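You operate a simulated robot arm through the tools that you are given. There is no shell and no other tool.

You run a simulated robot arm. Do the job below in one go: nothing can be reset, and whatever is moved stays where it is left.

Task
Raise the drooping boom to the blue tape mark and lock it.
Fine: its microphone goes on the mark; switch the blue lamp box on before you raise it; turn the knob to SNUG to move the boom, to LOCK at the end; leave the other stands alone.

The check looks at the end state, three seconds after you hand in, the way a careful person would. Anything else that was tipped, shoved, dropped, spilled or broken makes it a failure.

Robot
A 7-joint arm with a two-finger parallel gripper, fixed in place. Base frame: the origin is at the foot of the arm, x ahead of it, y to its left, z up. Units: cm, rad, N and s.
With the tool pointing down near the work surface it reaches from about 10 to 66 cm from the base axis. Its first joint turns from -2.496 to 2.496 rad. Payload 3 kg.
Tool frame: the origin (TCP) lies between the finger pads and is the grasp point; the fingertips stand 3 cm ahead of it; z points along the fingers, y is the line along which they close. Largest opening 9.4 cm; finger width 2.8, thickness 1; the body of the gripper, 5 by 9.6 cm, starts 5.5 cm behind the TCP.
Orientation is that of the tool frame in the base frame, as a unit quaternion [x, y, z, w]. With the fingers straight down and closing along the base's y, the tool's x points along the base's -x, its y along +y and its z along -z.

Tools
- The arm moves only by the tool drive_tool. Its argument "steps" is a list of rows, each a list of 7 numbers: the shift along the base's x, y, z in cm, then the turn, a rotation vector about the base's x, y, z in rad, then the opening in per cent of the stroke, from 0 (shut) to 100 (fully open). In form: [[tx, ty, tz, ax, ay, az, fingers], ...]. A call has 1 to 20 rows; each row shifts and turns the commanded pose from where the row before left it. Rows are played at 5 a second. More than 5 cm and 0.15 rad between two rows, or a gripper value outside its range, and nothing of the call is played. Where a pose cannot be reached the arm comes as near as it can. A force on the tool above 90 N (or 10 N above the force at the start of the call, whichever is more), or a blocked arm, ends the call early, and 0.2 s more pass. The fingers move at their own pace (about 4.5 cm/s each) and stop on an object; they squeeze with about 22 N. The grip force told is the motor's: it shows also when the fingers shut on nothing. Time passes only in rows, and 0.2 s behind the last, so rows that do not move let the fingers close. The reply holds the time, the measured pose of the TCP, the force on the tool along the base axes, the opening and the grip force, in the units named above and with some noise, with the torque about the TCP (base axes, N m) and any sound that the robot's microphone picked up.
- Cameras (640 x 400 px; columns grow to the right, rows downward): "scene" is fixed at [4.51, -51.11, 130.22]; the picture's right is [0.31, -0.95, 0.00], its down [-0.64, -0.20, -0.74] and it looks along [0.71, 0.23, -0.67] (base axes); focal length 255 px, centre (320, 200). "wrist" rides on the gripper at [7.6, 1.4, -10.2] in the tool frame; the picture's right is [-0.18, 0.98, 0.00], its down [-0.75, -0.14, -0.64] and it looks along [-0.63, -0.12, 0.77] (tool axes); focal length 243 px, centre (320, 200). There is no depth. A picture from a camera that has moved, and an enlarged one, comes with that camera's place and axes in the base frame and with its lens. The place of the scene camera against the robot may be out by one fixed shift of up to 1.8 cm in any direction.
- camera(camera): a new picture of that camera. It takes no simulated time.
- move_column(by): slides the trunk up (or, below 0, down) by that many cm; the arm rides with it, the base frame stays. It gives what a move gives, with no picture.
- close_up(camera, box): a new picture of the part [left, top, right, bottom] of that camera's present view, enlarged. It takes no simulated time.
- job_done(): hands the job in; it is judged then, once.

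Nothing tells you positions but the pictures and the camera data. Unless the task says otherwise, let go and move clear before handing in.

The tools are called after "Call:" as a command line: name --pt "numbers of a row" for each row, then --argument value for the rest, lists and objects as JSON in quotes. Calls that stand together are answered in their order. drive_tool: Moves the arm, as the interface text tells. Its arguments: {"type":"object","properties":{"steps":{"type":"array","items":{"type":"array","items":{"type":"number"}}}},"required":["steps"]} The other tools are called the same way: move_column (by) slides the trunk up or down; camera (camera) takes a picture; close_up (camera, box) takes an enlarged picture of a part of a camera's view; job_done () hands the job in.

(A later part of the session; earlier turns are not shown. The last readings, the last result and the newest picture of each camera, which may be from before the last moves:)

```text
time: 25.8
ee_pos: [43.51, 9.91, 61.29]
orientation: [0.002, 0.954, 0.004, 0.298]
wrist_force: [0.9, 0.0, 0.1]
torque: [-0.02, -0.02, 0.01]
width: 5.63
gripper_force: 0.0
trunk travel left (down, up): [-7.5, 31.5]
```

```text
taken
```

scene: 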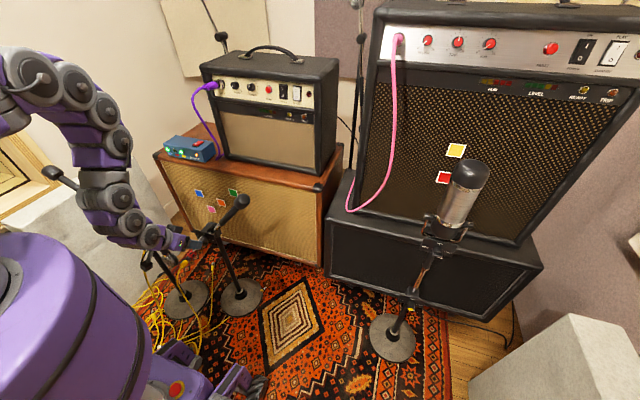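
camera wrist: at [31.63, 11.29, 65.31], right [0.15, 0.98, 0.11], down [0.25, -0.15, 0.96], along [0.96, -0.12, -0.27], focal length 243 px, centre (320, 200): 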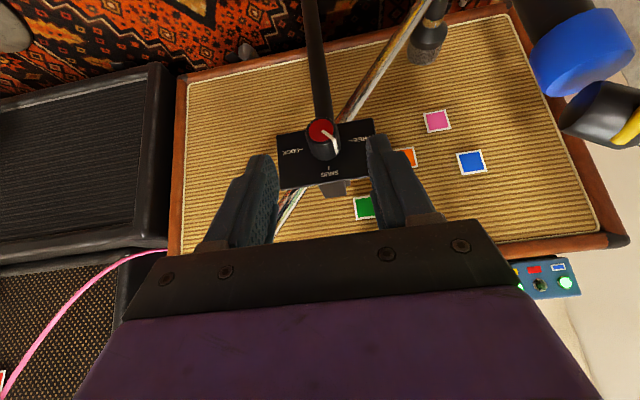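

Call:
drive_tool --pt "1.2 0.05 -1.7 0 0 0 60" --pt "1.2 0.05 -1.7 0 0 0 60" --pt "1.2 0.05 -1.65 0 0 0 60" --pt "0 0 0 0 0 0 40" --pt "0 0 0 0 0 0 0" --pt "0 0 0 0 0 0 0" --pt "0 0 0 0 0 0 0"

Call:
camera --camera "wrist"

```text
time: 27.4
ee_pos: [47.52, 10.05, 56.18]
orientation: [0.002, 0.954, 0.006, 0.299]
wrist_force: [5.8, -12.7, -1.4]
torque: [-0.16, -0.36, -0.29]
width: 2.6
gripper_force: 45.3
trunk travel left (down, up): [-7.5, 31.5]
```

```text
taken
camera wrist: at [35.47, 11.42, 60.37], right [0.15, 0.98, 0.12], down [0.25, -0.15, 0.96], along [0.96, -0.12, -0.27], focal length 243 px, centre (320, 200)
```

wrist: 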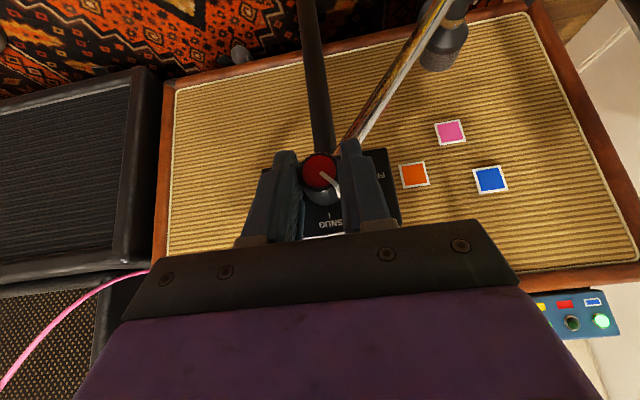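

Call:
drive_tool --pt "0 -0.15 -0.01 0.133 0 0 0" --pt "0 -0.148 -0.029 0.133 0 0 0" --pt "0 -0.142 -0.048 0.133 0 0 0" --pt "0 -0.135 -0.067 0.133 0 0 0" --pt "0 -0.125 -0.084 0.133 0 0 0" --pt "0 -0.113 -0.099 0.133 0 0 0" --pt "0 0 0 0 0 0 0"

Call:
close_up --camera "wrist" --box '[260, 110, 420, 210]'

```text
time: 29.0
ee_pos: [47.41, 9.27, 55.92]
orientation: [0.12, 0.877, 0.375, 0.274]
wrist_force: [17.4, -3.9, -2.7]
torque: [-0.06, -0.3, -0.27]
width: 2.46
gripper_force: 45.0
trunk travel left (down, up): [-7.5, 31.5]
```

```text
4.00 times, centred on (340, 160) of wrist
camera zoom: at [35.27, 7.34, 59.72], right [0.15, 0.6, 0.78], down [0.25, -0.79, 0.56], along [0.96, 0.11, -0.27], focal length 970 px, centre (240, 360)
```

zoom: 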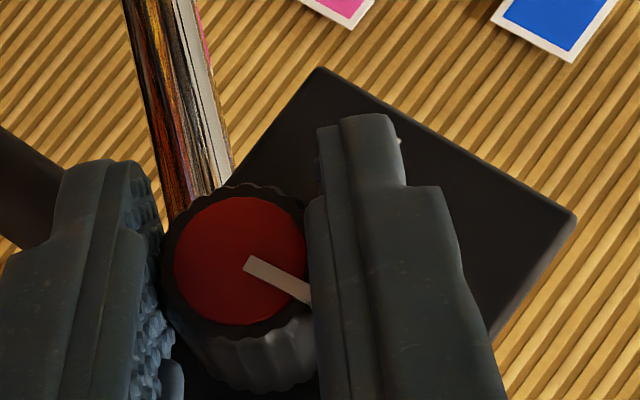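

Call:
drive_tool --pt "0 0 0 0.08 0 0 0" --pt "0 0 0 0 0 0 0" --pt "0 0 0 0 0 0 60" --pt "0 0 0 0 0 0 60" --pt "0 0 0 0 0 0 60" --pt "-1.7 -1.7 1.76 0 0 0 60" --pt "-1.7 -1.7 1.76 0 0 0 60" --pt "0 0 0 0 0 0 60"

Call:
close_up --camera "wrist" --box '[220, 60, 420, 200]'

```text
time: 30.8
ee_pos: [44.05, 5.78, 59.48]
orientation: [0.129, 0.861, 0.411, 0.27]
wrist_force: [-0.2, 0.2, 0.9]
torque: [0.01, 0.02, -0.01]
width: 5.66
gripper_force: 0.0
trunk travel left (down, up): [-7.5, 31.5]
```

```text
2.86 times, centred on (320, 130) of wrist
camera zoom: at [31.98, 3.45, 63.06], right [0.15, 0.54, 0.83], down [0.25, -0.83, 0.49], along [0.96, 0.13, -0.26], focal length 693 px, centre (320, 400)
```

zoom: 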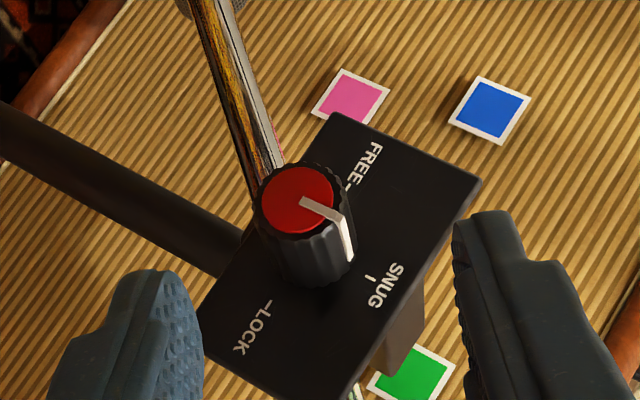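

The knob is on SNUG. Now I'll go up and over to look at the boom's counterweight side.

Call:
drive_tool --pt "-1 -1 2 -0.14 0 0 60" --pt "-1 -1 3 -0.14 0 0 60" --pt "0 0 4 -0.14 0 0 60" --pt "0 0 4 -0.14 0 0 60" --pt "0 0 4 -0.14 0 0 60" --pt "0 0 4 -0.14 0 0 60" --pt "0 0 4 -0.03 0 0 60" --pt "0 0 4 0 0.1 0 60" --pt "0 -1 3 0 0.13 0 60" --pt "0 -1 0 0 0.13 0 60" --pt "0 -1 0 0 0.13 0 60" --pt "0 -1 0 0 0.12 0 60" --pt "0 0 0 0 0 0 60"

Call:
camera --camera "wrist"

Call:
camera --camera "scene"

```text
time: 33.6
ee_pos: [50.16, 1.57, 95.21]
orientation: [0.007, 1.0, 0.009, -0.003]
wrist_force: [0.3, -0.3, -0.3]
torque: [0.0, 0.02, -0.03]
width: 5.65
gripper_force: 0.0
out of reach, approached as far as the arm can: row 4, 5, 6
trunk travel left (down, up): [-7.5, 31.5]
```

```text
taken
camera wrist: at [42.67, 2.89, 105.49], right [0.2, 0.98, 0.02], down [0.76, -0.16, 0.64], along [0.63, -0.11, -0.77], focal length 243 px, centre (320, 200)
```

wrist: 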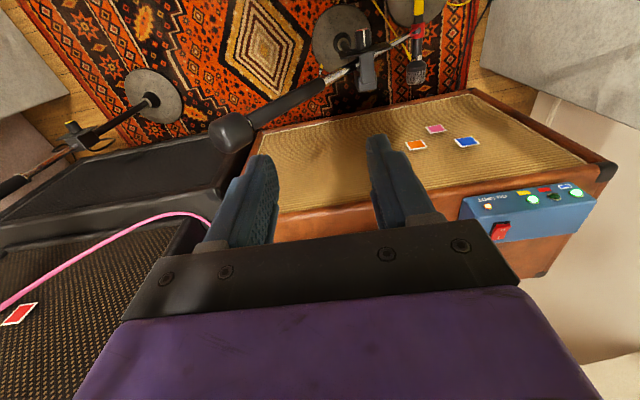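

```text
taken
```

scene: 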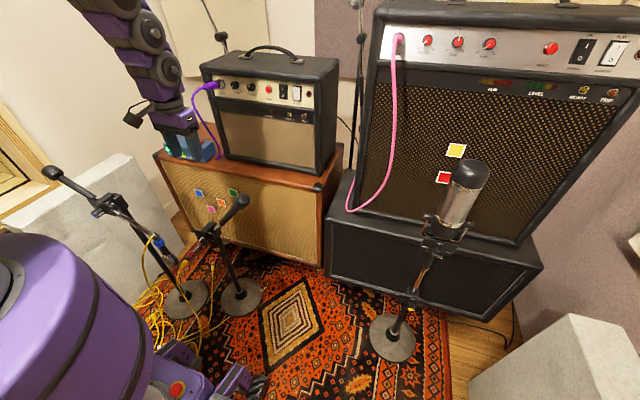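

The boom's sleeve runs at x≈53.3 from the clutch up toward -y, with the counterweight ball about 30 cm out. I'll yaw the tool so the fingers close along x and take the sleeve from above, about 16 cm from the pivot.

Call:
drive_tool --pt "0.5 0 0 0 0 -0.14 60" --pt "0.5 0 0 0 0 -0.14 60" --pt "0.5 0 0 0 0 -0.14 60" --pt "0.5 0 0 0 0 -0.14 60" --pt "0.5 0 0 0 0 -0.14 60" --pt "0.5 -0.5 0 0 0 -0.14 60" --pt "0.1 -0.5 0 0 0 -0.14 60" --pt "0 -0.5 -2 0 0 -0.14 60" --pt "0 -0.5 -2 0 0 -0.14 60" --pt "0 0 -2 0 0 -0.14 60" --pt "0 0 -2 0 0 -0.14 60" --pt "0 0 -2 0 0 -0.03 60" --pt "0 0 0 0 0 0 60"

Call:
camera --camera "wrist"

Call:
camera --camera "scene"

```text
time: 36.4
ee_pos: [53.36, -0.32, 85.42]
orientation: [0.711, 0.703, 0.006, 0.005]
wrist_force: [-0.1, 0.3, 0.3]
torque: [0.04, 0.01, 0.03]
width: 5.62
gripper_force: 0.0
trunk travel left (down, up): [-7.5, 31.5]
```

```text
taken
camera wrist: at [54.71, 7.31, 95.64], right [0.98, -0.2, 0.01], down [-0.16, -0.75, 0.64], along [-0.11, -0.63, -0.77], focal length 243 px, centre (320, 200)
```

wrist: 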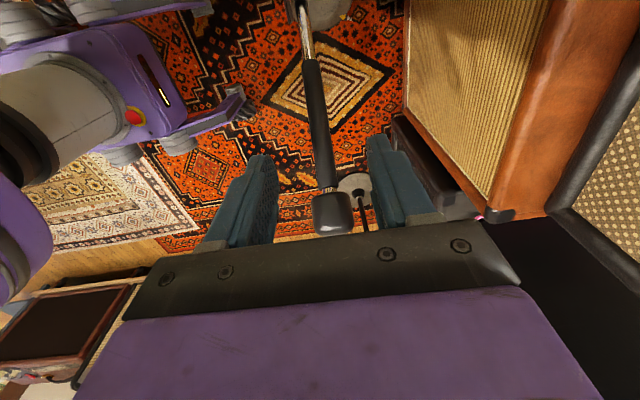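

```text
taken
```

scene: 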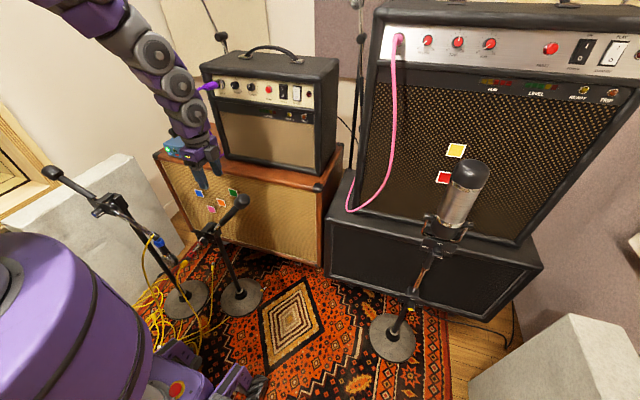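

Call:
drive_tool --pt "-0.4 -0.2 -4 0 0 0 60" --pt "0 0 -4 0 0 0 60" --pt "0 0 -4 0 0 0 60" --pt "0 0 -3 0 0 0 60" --pt "0 0 -2.2 0 0 0 60" --pt "0 0 0 0 0 0 60"

Call:
camera --camera "wrist"

Call:
close_up --camera "scene" --box '[140, 150, 300, 250]'

```text
time: 37.8
ee_pos: [53.1, -0.49, 68.07]
orientation: [0.71, 0.704, 0.006, 0.005]
wrist_force: [0.4, 0.1, -0.2]
torque: [0.01, 0.0, -0.02]
width: 5.63
gripper_force: 0.1
trunk travel left (down, up): [-7.5, 31.5]
```

```text
taken
camera wrist: at [54.52, 7.11, 78.32], right [0.98, -0.19, 0.01], down [-0.16, -0.75, 0.64], along [-0.11, -0.63, -0.77], focal length 243 px, centre (320, 200)
```

wrist: 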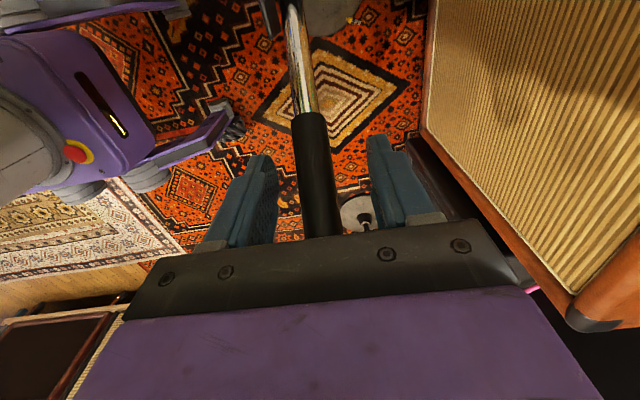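

```text
4.00 times, centred on (220, 200) of scene
camera zoom: at [4.51, -51.11, 130.22], right [0.31, -0.95, 0.0], down [-0.64, -0.2, -0.74], along [0.71, 0.23, -0.67], focal length 1022 px, centre (720, 200)
```

zoom: 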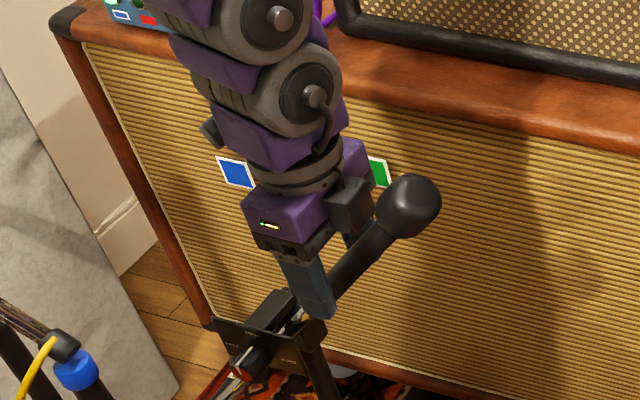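

Call:
drive_tool --pt "-0.2 0 -0.7 0 0 0 60" --pt "0 0 0 0 0 0 30" --pt "0 0 0 0 0 0 0" --pt "0 0 0 0 0 0 0" --pt "0 0 0 0 0 0 0"

Call:
camera --camera "wrist"

```text
time: 39.0
ee_pos: [52.81, -0.37, 67.43]
orientation: [0.71, 0.704, 0.006, 0.005]
wrist_force: [2.5, 1.9, -2.7]
torque: [0.1, 0.01, -0.03]
width: 2.59
gripper_force: 45.0
trunk travel left (down, up): [-7.5, 31.5]
```

```text
taken
camera wrist: at [54.26, 7.2, 77.61], right [0.98, -0.19, 0.01], down [-0.16, -0.75, 0.64], along [-0.11, -0.63, -0.77], focal length 243 px, centre (320, 200)
```

wrist: 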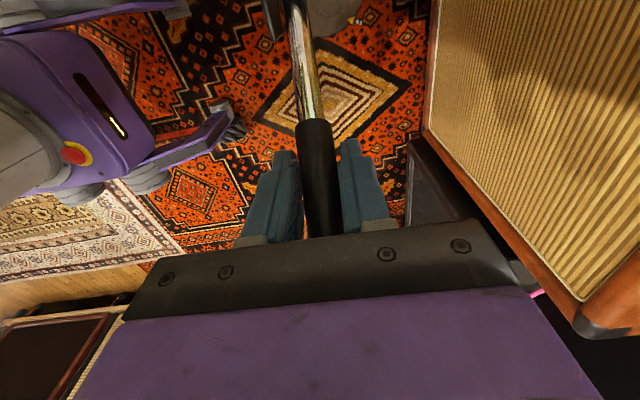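

Gripped the sleeve. I'll now swing it down along the arc about the clutch, which raises the mic, a few degrees at a time while watching forces.

Call:
drive_tool --pt "0 -0.59 -0.52 0 0 0 0" --pt "0 -0.6 -0.6 0 0 0 0" --pt "0 -0.57 -0.62 0 0 0 0" --pt "0 -0.54 -0.65 0 0 0 0" --pt "0 0 0 0 0 0 0"

Call:
camera --camera "scene"

Call:
camera --camera "wrist"

```text
time: 40.2
ee_pos: [52.81, -2.7, 65.07]
orientation: [0.711, 0.703, 0.005, 0.004]
wrist_force: [-0.6, 12.6, 1.4]
torque: [0.79, 0.01, 0.05]
width: 2.62
gripper_force: 44.5
trunk travel left (down, up): [-7.5, 31.5]
```

```text
taken
```

scene: 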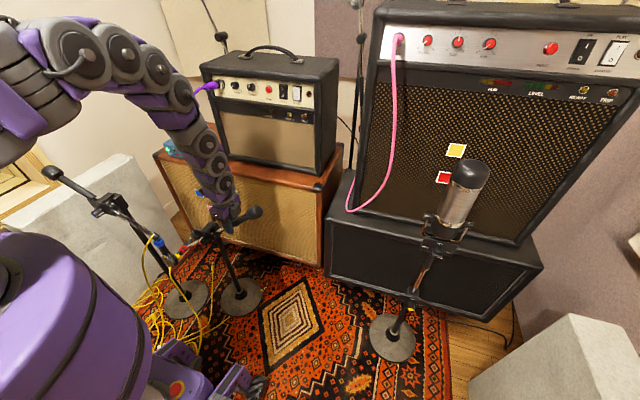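

```text
taken
camera wrist: at [54.27, 4.9, 75.35], right [0.98, -0.19, 0.01], down [-0.16, -0.75, 0.64], along [-0.11, -0.63, -0.77], focal length 243 px, centre (320, 200)
```

wrist: 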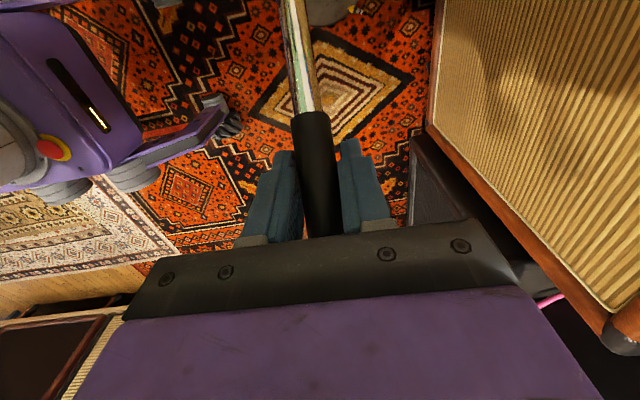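

Call:
drive_tool --pt "0 -0.35 -0.68 0.06 0 0 0" --pt "0 -0.4 -0.7 0.06 0 0 0" --pt "0 -0.43 -0.72 0.06 0 0 0" --pt "0 -0.39 -0.75 0.06 0 0 0" --pt "0 0 0 0 0 0 0"

Call:
camera --camera "scene"

Call:
camera --camera "wrist"

```text
time: 41.4
ee_pos: [52.87, -4.49, 62.25]
orientation: [0.707, 0.697, 0.092, -0.079]
wrist_force: [10.8, -27.3, 18.0]
torque: [-0.13, 0.04, 0.16]
width: 2.62
gripper_force: 45.2
trunk travel left (down, up): [-7.5, 31.5]
```

```text
taken
```

scene: 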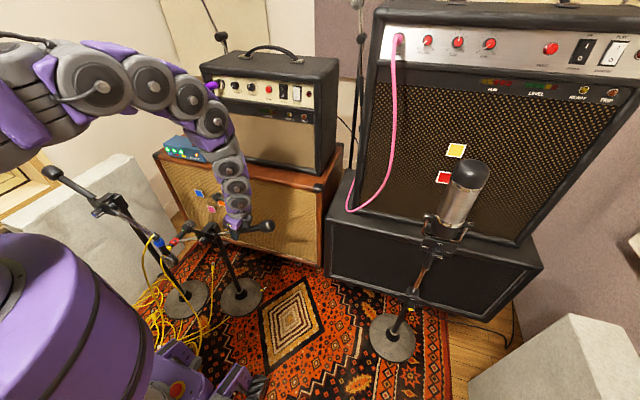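

```text
taken
camera wrist: at [54.23, 0.47, 73.97], right [0.98, -0.19, -0.03], down [-0.16, -0.88, 0.44], along [-0.11, -0.43, -0.9], focal length 243 px, centre (320, 200)
```

wrist: 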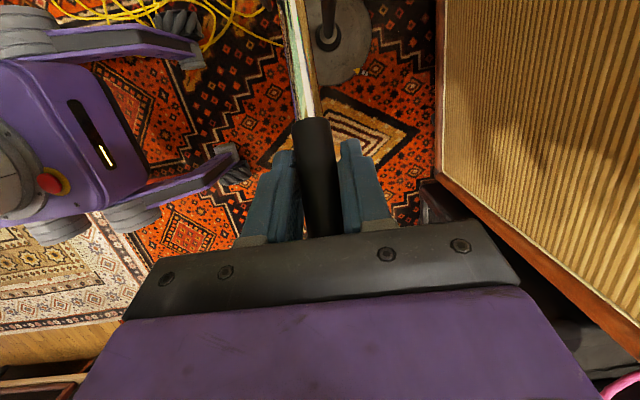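

Call:
drive_tool --pt "0 -0.5 -0.7 0.052 0 0 0" --pt "0 -0.31 -0.79 0.052 0 0 0" --pt "0 0 0 0 0 0 0"

Call:
close_up --camera "scene" --box '[130, 120, 290, 260]'

Call:
close_up --camera "scene" --box '[150, 125, 220, 170]'

```text
time: 42.2
ee_pos: [52.86, -5.11, 60.64]
orientation: [0.701, 0.692, 0.127, -0.118]
wrist_force: [19.5, -7.3, 8.3]
torque: [0.65, -0.01, 0.3]
width: 2.59
gripper_force: 45.2
trunk travel left (down, up): [-7.5, 31.5]
```

```text
2.86 times, centred on (210, 190) of scene
camera zoom: at [4.51, -51.11, 130.22], right [0.31, -0.95, 0.0], down [-0.64, -0.2, -0.74], along [0.71, 0.23, -0.67], focal length 730 px, centre (634, 229)
```

zoom: 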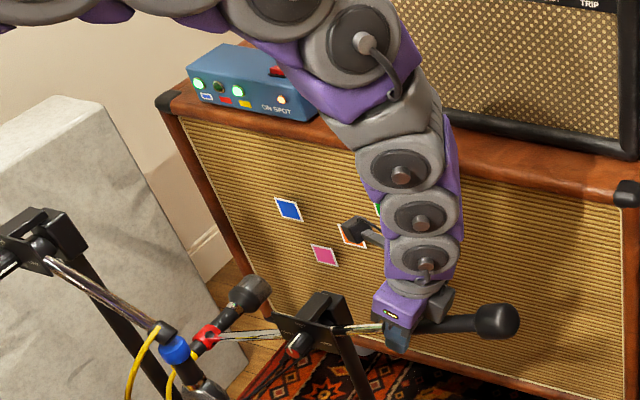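

```text
8.89 times, centred on (185, 148) of scene
camera zoom: at [4.51, -51.11, 130.22], right [0.31, -0.95, 0.0], down [-0.64, -0.2, -0.74], along [0.71, 0.23, -0.67], focal length 2271 px, centre (1520, 667)
```

zoom: 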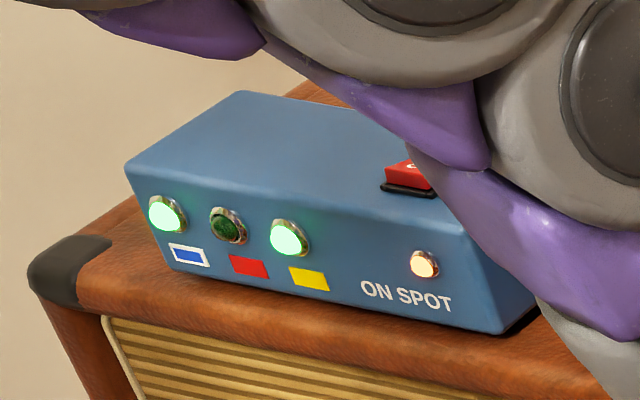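

The mic is rising as expected and the red lamp is still dark at about -20°. I'll continue in small steps.

Call:
drive_tool --pt "0.1 -0.26 -0.8 0.06 0 0 0" --pt "0 -0.16 -0.54 0.04 0 0 0" --pt "0 0 0 0 0 0 0"

Call:
close_up --camera "scene" --box '[130, 120, 290, 260]'

Call:
close_up --camera "scene" --box '[150, 125, 220, 170]'

```text
time: 43.0
ee_pos: [52.9, -5.55, 59.44]
orientation: [0.694, 0.685, 0.161, -0.153]
wrist_force: [14.5, -4.8, -5.6]
torque: [-1.07, 0.06, 0.23]
width: 2.59
gripper_force: 44.9
trunk travel left (down, up): [-7.5, 31.5]
```

```text
2.86 times, centred on (210, 190) of scene
camera zoom: at [4.51, -51.11, 130.22], right [0.31, -0.95, 0.0], down [-0.64, -0.2, -0.74], along [0.71, 0.23, -0.67], focal length 730 px, centre (634, 229)
```

zoom: 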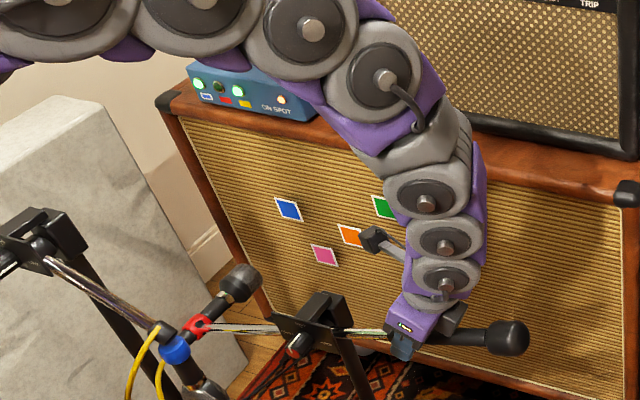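

```text
8.89 times, centred on (185, 148) of scene
camera zoom: at [4.51, -51.11, 130.22], right [0.31, -0.95, 0.0], down [-0.64, -0.2, -0.74], along [0.71, 0.23, -0.67], focal length 2271 px, centre (1520, 667)
```

zoom: 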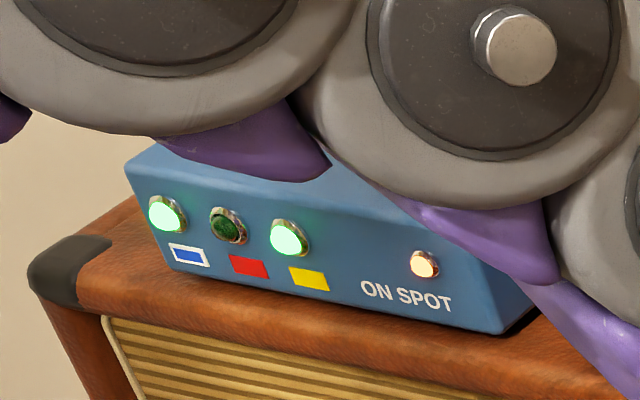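

Call:
drive_tool --pt "0.1 -0.14 -0.55 0 0 0 0" --pt "0 0 0 0 0 0 0"

Call:
close_up --camera "scene" --box '[130, 120, 290, 260]'

Call:
close_up --camera "scene" --box '[150, 125, 220, 170]'

```text
time: 43.6
ee_pos: [52.7, -5.63, 58.98]
orientation: [0.694, 0.685, 0.16, -0.153]
wrist_force: [5.6, -5.6, 14.5]
torque: [0.99, 0.06, 0.07]
width: 2.59
gripper_force: 45.6
trunk travel left (down, up): [-7.5, 31.5]
```

```text
2.86 times, centred on (210, 190) of scene
camera zoom: at [4.51, -51.11, 130.22], right [0.31, -0.95, 0.0], down [-0.64, -0.2, -0.74], along [0.71, 0.23, -0.67], focal length 730 px, centre (634, 229)
```

zoom: 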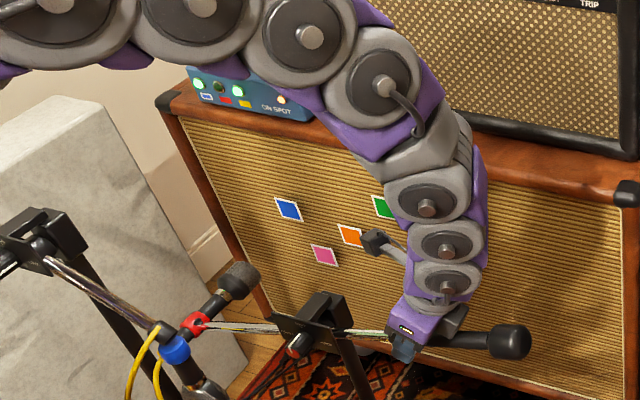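

```text
8.89 times, centred on (185, 148) of scene
camera zoom: at [4.51, -51.11, 130.22], right [0.31, -0.95, 0.0], down [-0.64, -0.2, -0.74], along [0.71, 0.23, -0.67], focal length 2271 px, centre (1520, 667)
```

zoom: 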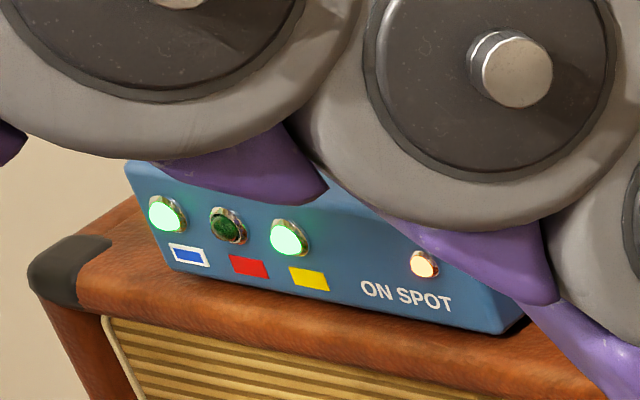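

Call:
drive_tool --pt "0 -0.1 -0.55 0.03 0 0 0" --pt "0 0 0 0 0 0 0"

Call:
close_up --camera "scene" --box '[130, 120, 290, 260]'

Call:
close_up --camera "scene" --box '[150, 125, 220, 170]'

```text
time: 44.2
ee_pos: [52.75, -5.78, 58.34]
orientation: [0.693, 0.681, 0.171, -0.163]
wrist_force: [4.1, -9.4, 5.3]
torque: [-0.18, -0.03, -0.03]
width: 2.59
gripper_force: 45.3
trunk travel left (down, up): [-7.5, 31.5]
```

```text
2.86 times, centred on (210, 190) of scene
camera zoom: at [4.51, -51.11, 130.22], right [0.31, -0.95, 0.0], down [-0.64, -0.2, -0.74], along [0.71, 0.23, -0.67], focal length 730 px, centre (634, 229)
```

zoom: 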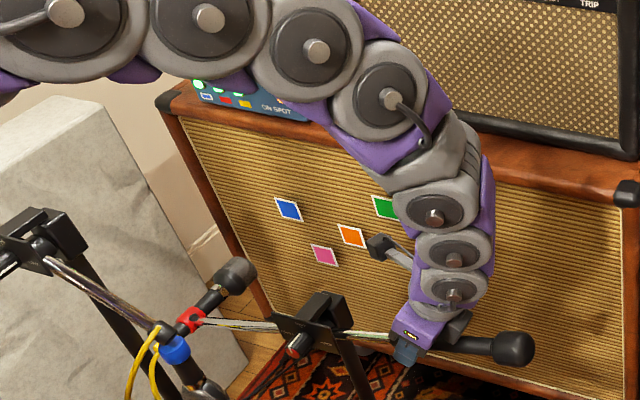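

```text
8.89 times, centred on (185, 148) of scene
camera zoom: at [4.51, -51.11, 130.22], right [0.31, -0.95, 0.0], down [-0.64, -0.2, -0.74], along [0.71, 0.23, -0.67], focal length 2271 px, centre (1520, 667)
```

zoom: 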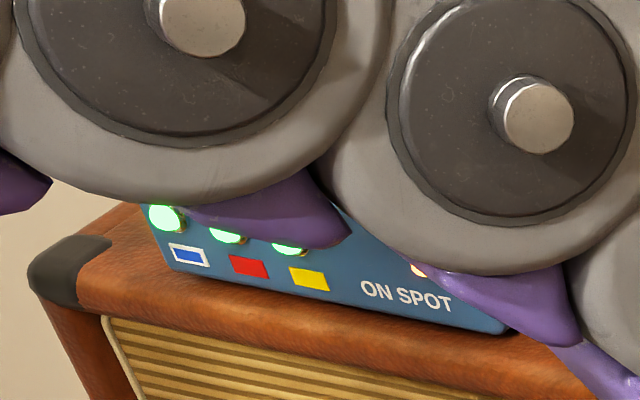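

The red lamp has just lit at about -11.6°. I'll nudge slightly further to get inside the window rather than sit on its edge, then check.

Call:
drive_tool --pt "0 -0.05 -0.35 0.02 0 0 0" --pt "0 0 0 0 0 0 0" --pt "0 0 0 0 0 0 0"

Call:
close_up --camera "scene" --box '[130, 120, 290, 260]'

Call:
close_up --camera "scene" --box '[150, 125, 220, 170]'

Call:
camera --camera "wrist"

```text
time: 45.0
ee_pos: [52.88, -6.01, 58.02]
orientation: [0.69, 0.68, 0.178, -0.172]
wrist_force: [-8.5, -10.7, -2.5]
torque: [-0.73, 0.03, -0.02]
width: 2.62
gripper_force: 44.8
trunk travel left (down, up): [-7.5, 31.5]
```

```text
2.86 times, centred on (210, 190) of scene
camera zoom: at [4.51, -51.11, 130.22], right [0.31, -0.95, 0.0], down [-0.64, -0.2, -0.74], along [0.71, 0.23, -0.67], focal length 730 px, centre (634, 229)
```

zoom: 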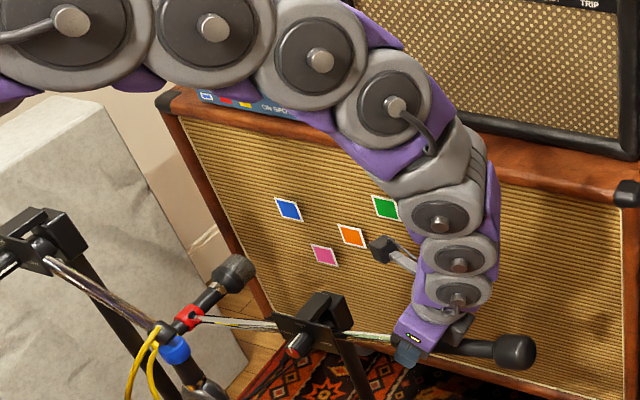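

```text
8.89 times, centred on (185, 148) of scene
camera zoom: at [4.51, -51.11, 130.22], right [0.31, -0.95, 0.0], down [-0.64, -0.2, -0.74], along [0.71, 0.23, -0.67], focal length 2271 px, centre (1520, 667)
```

zoom: 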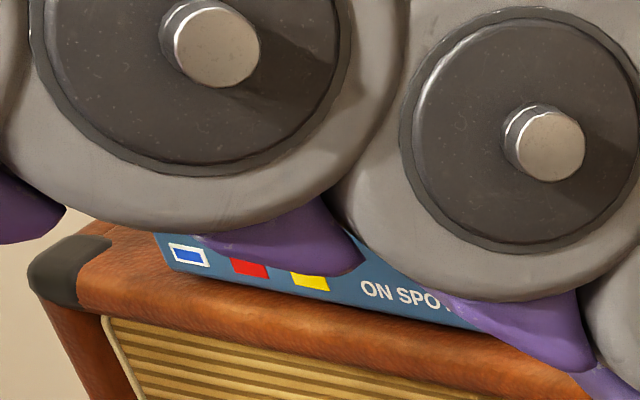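

```text
taken
camera wrist: at [54.29, -4.13, 70.6], right [0.98, -0.18, -0.08], down [-0.16, -0.97, 0.2], along [-0.11, -0.19, -0.98], focal length 243 px, centre (320, 200)
```

wrist: 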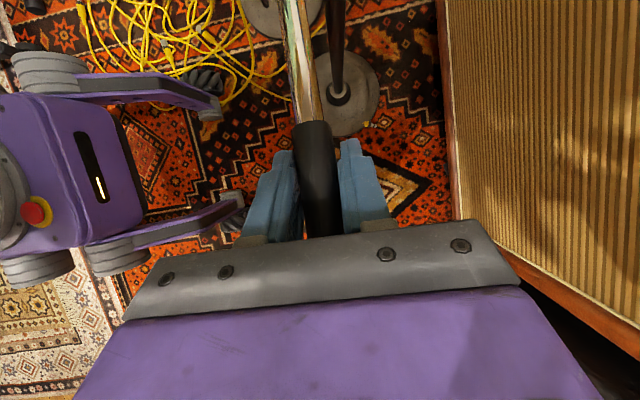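

Call:
drive_tool --pt "0 0 0 0 0 0 30" --pt "0 0 0 0 0 0 60" --pt "0 0 0 0 0 0 60" --pt "0 -1 1.8 0 0 0 60" --pt "0 -2 3.6 0 0 0 60" --pt "0 -1.5 3.5 0 0 0 60" --pt "0 0 4 -0.1 0 0 60" --pt "0 0 4 -0.1 0 0 60"

Call:
camera --camera "scene"

Call:
close_up --camera "scene" --box '[130, 120, 290, 260]'

```text
time: 46.8
ee_pos: [53.02, -10.07, 74.82]
orientation: [0.704, 0.695, 0.109, -0.098]
wrist_force: [-0.6, -0.1, -0.6]
torque: [-0.03, 0.0, -0.02]
width: 5.63
gripper_force: 0.2
trunk travel left (down, up): [-7.5, 31.5]
```

```text
taken
```

scene: 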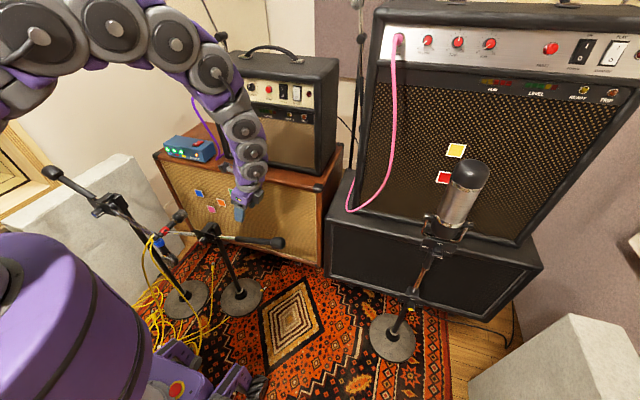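

```text
2.86 times, centred on (210, 190) of scene
camera zoom: at [4.51, -51.11, 130.22], right [0.31, -0.95, 0.0], down [-0.64, -0.2, -0.74], along [0.71, 0.23, -0.67], focal length 730 px, centre (634, 229)
```

zoom: 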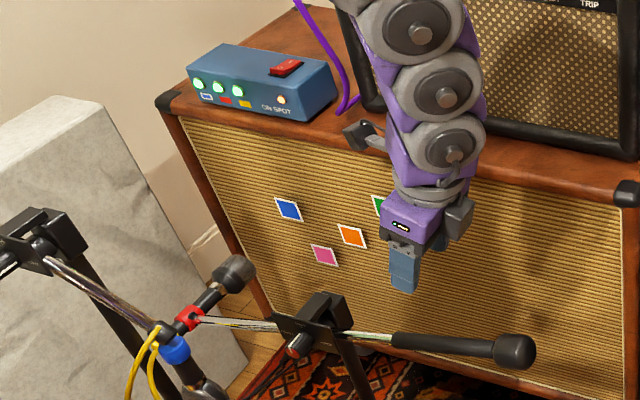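

All three lamps are lit and the boom holds on SNUG after release. I'm returning to the front of the clutch to verify alignment and turn the knob to LOCK.

Call:
drive_tool --pt "0 0 4 -0.1 0 0 60" --pt "0 0 4 -0.12 0 0 60" --pt "0 0 3 0 0 0.14 60" --pt "0 0 3 0 0 0.14 60" --pt "0 1 2 0 0 0.14 60" --pt "0 1.5 2 0 0 0.14 60" --pt "0 1.5 0 0 0 0.14 60" --pt "0 1.5 0 0 0 0.14 60" --pt "-0.5 1.5 0 0 0 0.14 60" --pt "-0.5 1.5 0 0 0 0.14 60" --pt "-0.5 1.5 0 0 0 0.14 60" --pt "-0.5 1.5 0 0 0 0.14 60" --pt "0 1.5 0 0 0 0.14 60" --pt "0 1.5 0 0 0 0.04 60" --pt "0 0 0 0 0 0 60"

Call:
camera --camera "wrist"

```text
time: 50.0
ee_pos: [51.16, 4.22, 92.87]
orientation: [0.0, 0.999, 0.007, -0.04]
wrist_force: [-0.3, 0.5, 0.1]
torque: [0.01, -0.01, 0.0]
width: 5.62
gripper_force: 0.0
trunk travel left (down, up): [-7.5, 31.5]
```

```text
taken
camera wrist: at [44.37, 5.53, 103.66], right [0.18, 0.98, 0.0], down [0.8, -0.15, 0.58], along [0.57, -0.11, -0.82], focal length 243 px, centre (320, 200)
```

wrist: 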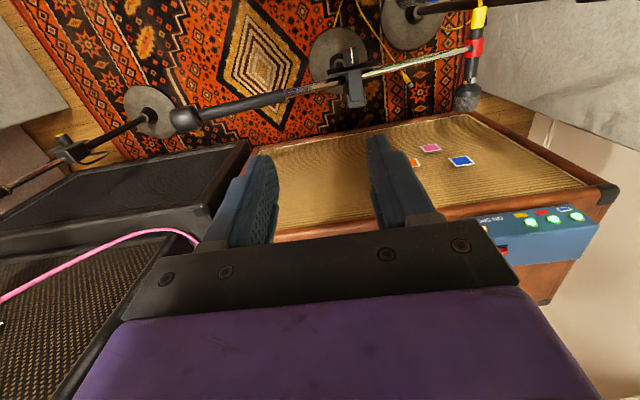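

Call:
drive_tool --pt "0 1 -2 0 -0.12 0 60" --pt "0 1 -3 0 -0.12 0 60" --pt "0 1 -3 0 -0.12 0 60" --pt "0 1 -3 0 -0.12 0 60" --pt "0 1 -3 0 -0.12 0 60" --pt "0 0.8 -3 0 -0.087 0 60" --pt "-2 0 -3 0 0 0 60" --pt "-3 0 -2 0 0 0 60" --pt "-2.6 0 -2 0 0 0 60" --pt "0 0 -3 0 0 0 60" --pt "0 0 -3 0 0 0 60" --pt "0 0 0 0 0 0 60"

Call:
camera --camera "wrist"

Call:
camera --camera "scene"

```text
time: 52.6
ee_pos: [43.22, 9.85, 62.62]
orientation: [-0.002, 0.954, 0.008, 0.301]
wrist_force: [-0.7, 0.2, 0.3]
torque: [-0.03, 0.02, 0.01]
width: 5.66
gripper_force: 0.0
trunk travel left (down, up): [-7.5, 31.5]
```

```text
taken
camera wrist: at [31.32, 11.22, 66.68], right [0.14, 0.98, 0.12], down [0.25, -0.15, 0.96], along [0.96, -0.11, -0.27], focal length 243 px, centre (320, 200)
```

wrist: 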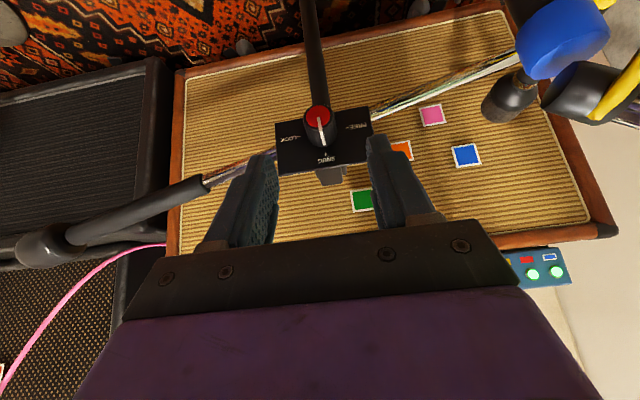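

```text
taken
```

scene: 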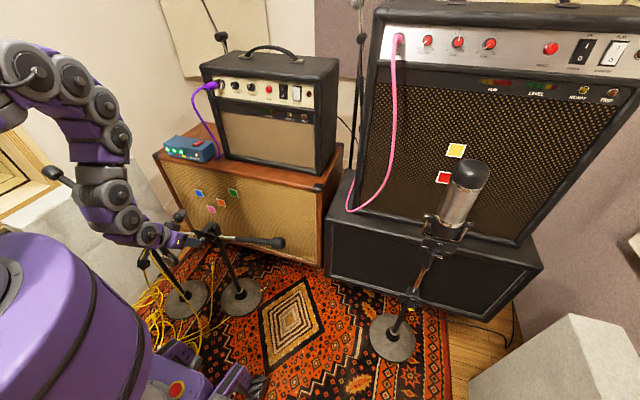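

Call:
close_up --camera "wrist" --box '[400, 20, 600, 180]'

Call:
close_up --camera "wrist" --box '[260, 80, 400, 190]'

Call:
close_up --camera "scene" --box '[130, 180, 250, 290]'

```text
2.50 times, centred on (500, 100) of wrist
camera zoom: at [31.32, 11.22, 66.68], right [0.14, 0.98, 0.12], down [0.25, -0.15, 0.96], along [0.96, -0.11, -0.27], focal length 606 px, centre (-130, 450)
```

zoom: 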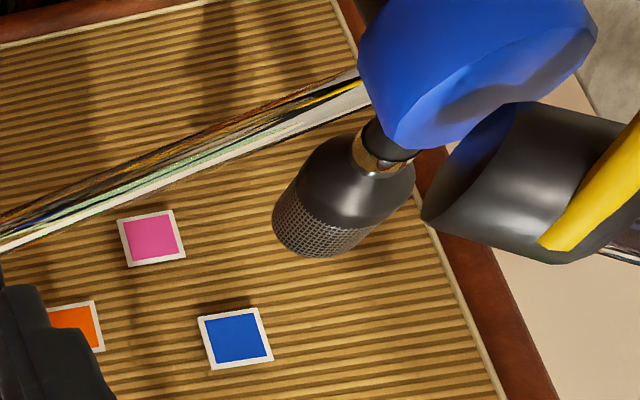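

```text
3.64 times, centred on (330, 135) of wrist
camera zoom: at [31.32, 11.22, 66.68], right [0.14, 0.98, 0.12], down [0.25, -0.15, 0.96], along [0.96, -0.11, -0.27], focal length 882 px, centre (284, 436)
```

zoom: 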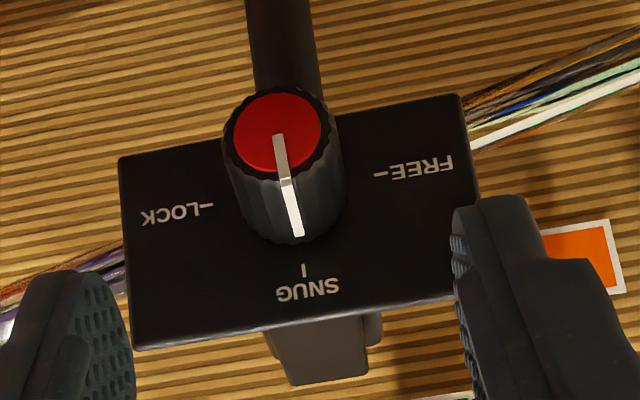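

```text
3.64 times, centred on (190, 235) of scene
camera zoom: at [4.51, -51.11, 130.22], right [0.31, -0.95, 0.0], down [-0.64, -0.2, -0.74], along [0.71, 0.23, -0.67], focal length 929 px, centre (793, 73)
```

zoom: 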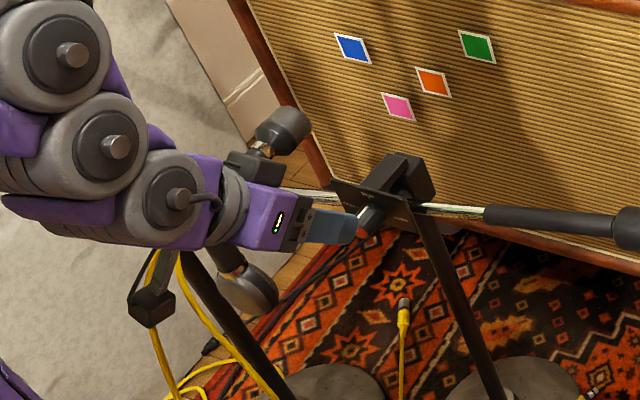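

By triangulation the mic head is at (61.4, 32.9, 49.7), level with the blue mark at z=49.7, and its lamp is lit. The knob is at SNUG, so I'll grip it again and turn it toward LOCK in two quarter-steps.

Call:
drive_tool --pt "1.0 0.2 -1.6 0 0 0 60" --pt "1.0 0 -1.6 0 0 0 60" --pt "1.0 0 -1.6 0 0 0 60" --pt "0.95 0 -1.57 0 0 0 60" --pt "0 0 0 0 0 0 60"

Call:
camera --camera "wrist"

```text
time: 53.8
ee_pos: [47.07, 10.09, 56.43]
orientation: [-0.001, 0.954, 0.007, 0.3]
wrist_force: [0.4, -0.2, -0.7]
torque: [-0.01, 0.0, 0.0]
width: 5.66
gripper_force: 0.1
trunk travel left (down, up): [-7.5, 31.5]
```

```text
taken
camera wrist: at [35.15, 11.38, 60.36], right [0.14, 0.98, 0.12], down [0.25, -0.15, 0.96], along [0.96, -0.11, -0.27], focal length 243 px, centre (320, 200)
```

wrist: 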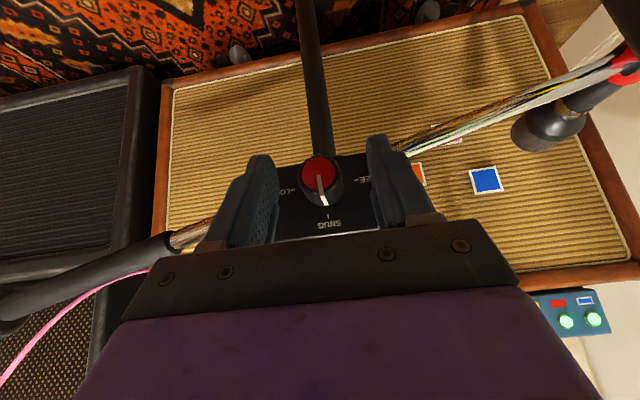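

Call:
drive_tool --pt "0 0 0 0 0 0 40" --pt "0 0 0 0 0 0 0" --pt "0 0 0 0 0 0 0" --pt "0 0 0 0 0 0 0"

Call:
close_up --camera "scene" --box '[150, 125, 220, 170]'

```text
time: 54.8
ee_pos: [47.28, 10.0, 56.44]
orientation: [0.0, 0.954, 0.007, 0.3]
wrist_force: [1.9, -9.0, -0.6]
torque: [-0.1, 0.02, -0.3]
width: 2.58
gripper_force: 45.4
trunk travel left (down, up): [-7.5, 31.5]
```

```text
8.89 times, centred on (185, 148) of scene
camera zoom: at [4.51, -51.11, 130.22], right [0.31, -0.95, 0.0], down [-0.64, -0.2, -0.74], along [0.71, 0.23, -0.67], focal length 2271 px, centre (1520, 667)
```

zoom: 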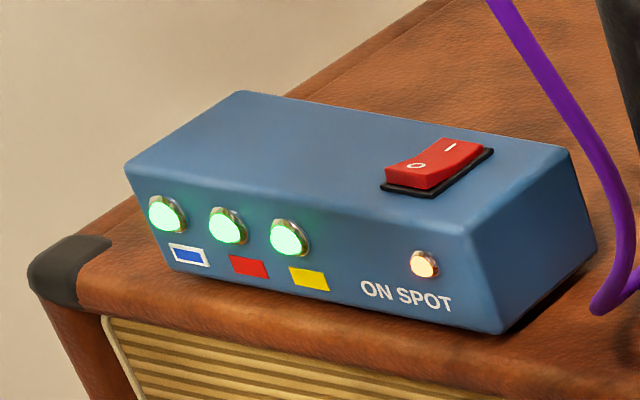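

Call:
drive_tool --pt "0 -0.15 -0.01 0.135 0 0 0" --pt "0 -0.148 -0.029 0.135 0 0 0" --pt "0 -0.142 -0.048 0.135 0 0 0" --pt "0 -0.135 -0.067 0.135 0 0 0" --pt "0 -0.125 -0.084 0.135 0 0 0" --pt "0 -0.113 -0.099 0.135 0 0 0" --pt "0 0 0 0 0 0 0" --pt "0 0 0 0 0 0 60" --pt "0 0 0 0 0 0 60" --pt "0 0 0 0 0 0 60" --pt "-1.7 -1.7 1.76 0 0 0 60" --pt "-1.7 -1.7 1.76 0 0 0 60" --pt "0 0 0 0 0 0 60"

Call:
camera --camera "wrist"

Call:
close_up --camera "scene" --box '[130, 120, 290, 260]'

```text
time: 57.6
ee_pos: [43.81, 6.01, 59.97]
orientation: [0.118, 0.874, 0.382, 0.276]
wrist_force: [0.4, 0.2, 0.0]
torque: [-0.05, 0.01, -0.01]
width: 5.63
gripper_force: 0.2
trunk travel left (down, up): [-7.5, 31.5]
```

```text
taken
camera wrist: at [31.76, 3.89, 63.51], right [0.14, 0.59, 0.79], down [0.25, -0.8, 0.55], along [0.96, 0.12, -0.26], focal length 243 px, centre (320, 200)
```

wrist: 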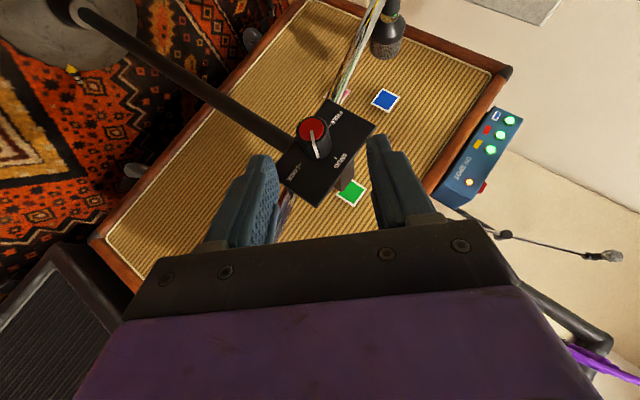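

```text
2.86 times, centred on (210, 190) of scene
camera zoom: at [4.51, -51.11, 130.22], right [0.31, -0.95, 0.0], down [-0.64, -0.2, -0.74], along [0.71, 0.23, -0.67], focal length 730 px, centre (634, 229)
```

zoom: 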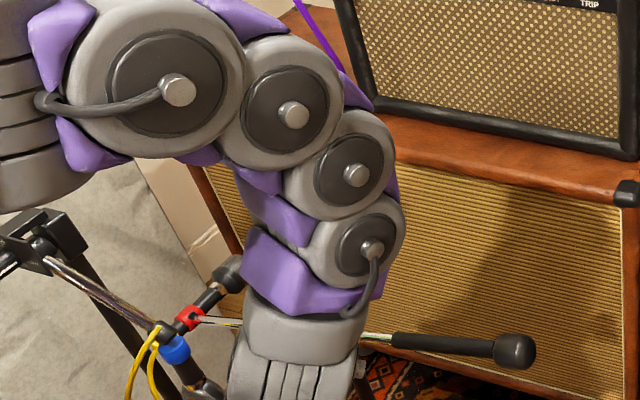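

Call:
drive_tool --pt "0 0.65 0.25 -0.135 0 0 60" --pt "0 0.65 0.25 -0.135 0 0 60" --pt "0 0.65 0.25 -0.135 0 0 60" --pt "0 0.65 0.25 -0.135 0 0 60" --pt "0 0.65 0.25 -0.135 0 0 60" --pt "0 0.6 0.2 -0.135 0 0 60" --pt "0 0 0 0 0 0 60"

Call:
camera --camera "wrist"

```text
time: 59.2
ee_pos: [43.87, 9.68, 61.16]
orientation: [-0.002, 0.954, 0.007, 0.3]
wrist_force: [0.1, -0.7, 0.1]
torque: [0.0, 0.02, 0.0]
width: 5.63
gripper_force: 0.1
trunk travel left (down, up): [-7.5, 31.5]
```

```text
taken
camera wrist: at [31.84, 11.01, 65.21], right [0.14, 0.98, 0.12], down [0.25, -0.15, 0.96], along [0.96, -0.11, -0.27], focal length 243 px, centre (320, 200)
```

wrist: 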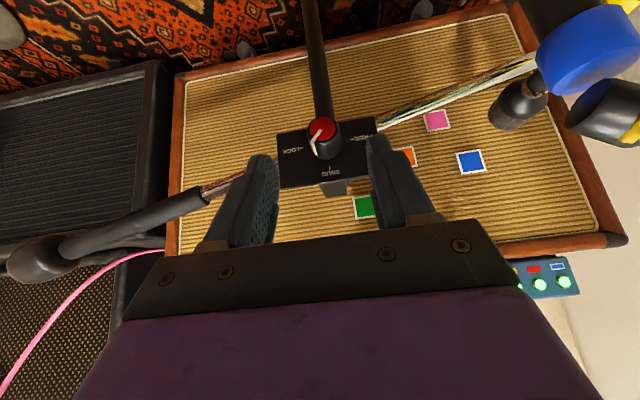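

Call:
drive_tool --pt "1.1 0.35 -1.6 0 0 0 60" --pt "1.1 0 -1.6 0 0 0 60" --pt "1.13 0 -1.65 0 0 0 60" --pt "0 0 0 0 0 0 40" --pt "0 0 0 0 0 0 0" --pt "0 0 0 0 0 0 0" --pt "0 0 0 0 0 0 0"

Call:
close_up --camera "wrist" --box '[240, 110, 420, 230]'

```text
time: 60.8
ee_pos: [47.27, 10.05, 56.34]
orientation: [0.0, 0.954, 0.008, 0.3]
wrist_force: [7.0, -25.7, -5.2]
torque: [-0.28, -0.36, -0.78]
width: 2.57
gripper_force: 45.0
trunk travel left (down, up): [-7.5, 31.5]
```

```text
3.33 times, centred on (330, 170) of wrist
camera zoom: at [35.19, 11.33, 60.4], right [0.15, 0.98, 0.12], down [0.25, -0.15, 0.96], along [0.96, -0.11, -0.27], focal length 809 px, centre (287, 300)
```

zoom: 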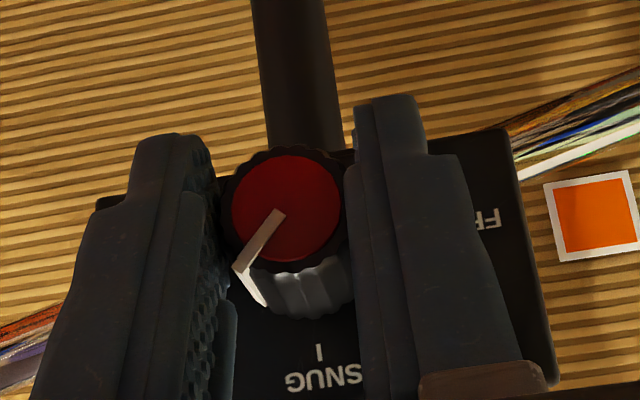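

Call:
drive_tool --pt "0 -0.25 -0.01 0.128 0 0 0" --pt "0 -0.16 -0.029 0.128 0 0 0" --pt "0 -0.142 -0.048 0.128 0 0 0" --pt "0 -0.135 -0.067 0.128 0 0 0" --pt "0 -0.125 -0.084 0.128 0 0 0" --pt "0 -0.113 -0.099 0.128 0 0 0" --pt "0 0 0 0 0 0 0"

Call:
close_up --camera "wrist" --box '[240, 110, 420, 230]'

Call:
camera --camera "wrist"

```text
time: 62.4
ee_pos: [47.19, 9.2, 56.06]
orientation: [0.112, 0.882, 0.365, 0.278]
wrist_force: [0.9, -5.4, -7.0]
torque: [-0.5, 0.5, 0.15]
width: 2.56
gripper_force: 45.7
trunk travel left (down, up): [-7.5, 31.5]
```

```text
3.33 times, centred on (330, 170) of wrist
camera zoom: at [35.17, 7.35, 59.72], right [0.15, 0.62, 0.77], down [0.25, -0.77, 0.58], along [0.96, 0.11, -0.27], focal length 809 px, centre (287, 300)
```

zoom: 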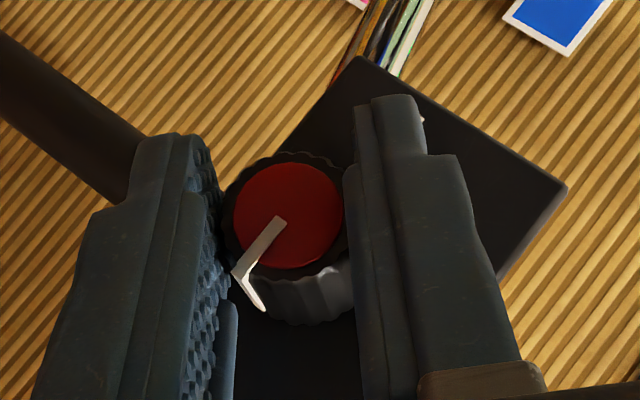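

```text
taken
camera wrist: at [35.17, 7.35, 59.72], right [0.15, 0.62, 0.77], down [0.25, -0.77, 0.58], along [0.96, 0.11, -0.27], focal length 243 px, centre (320, 200)
```

wrist: 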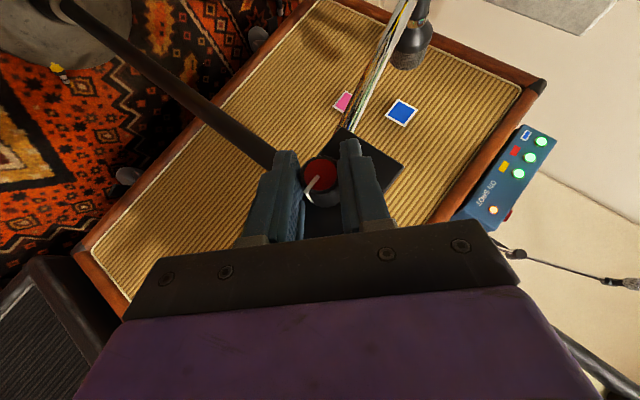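

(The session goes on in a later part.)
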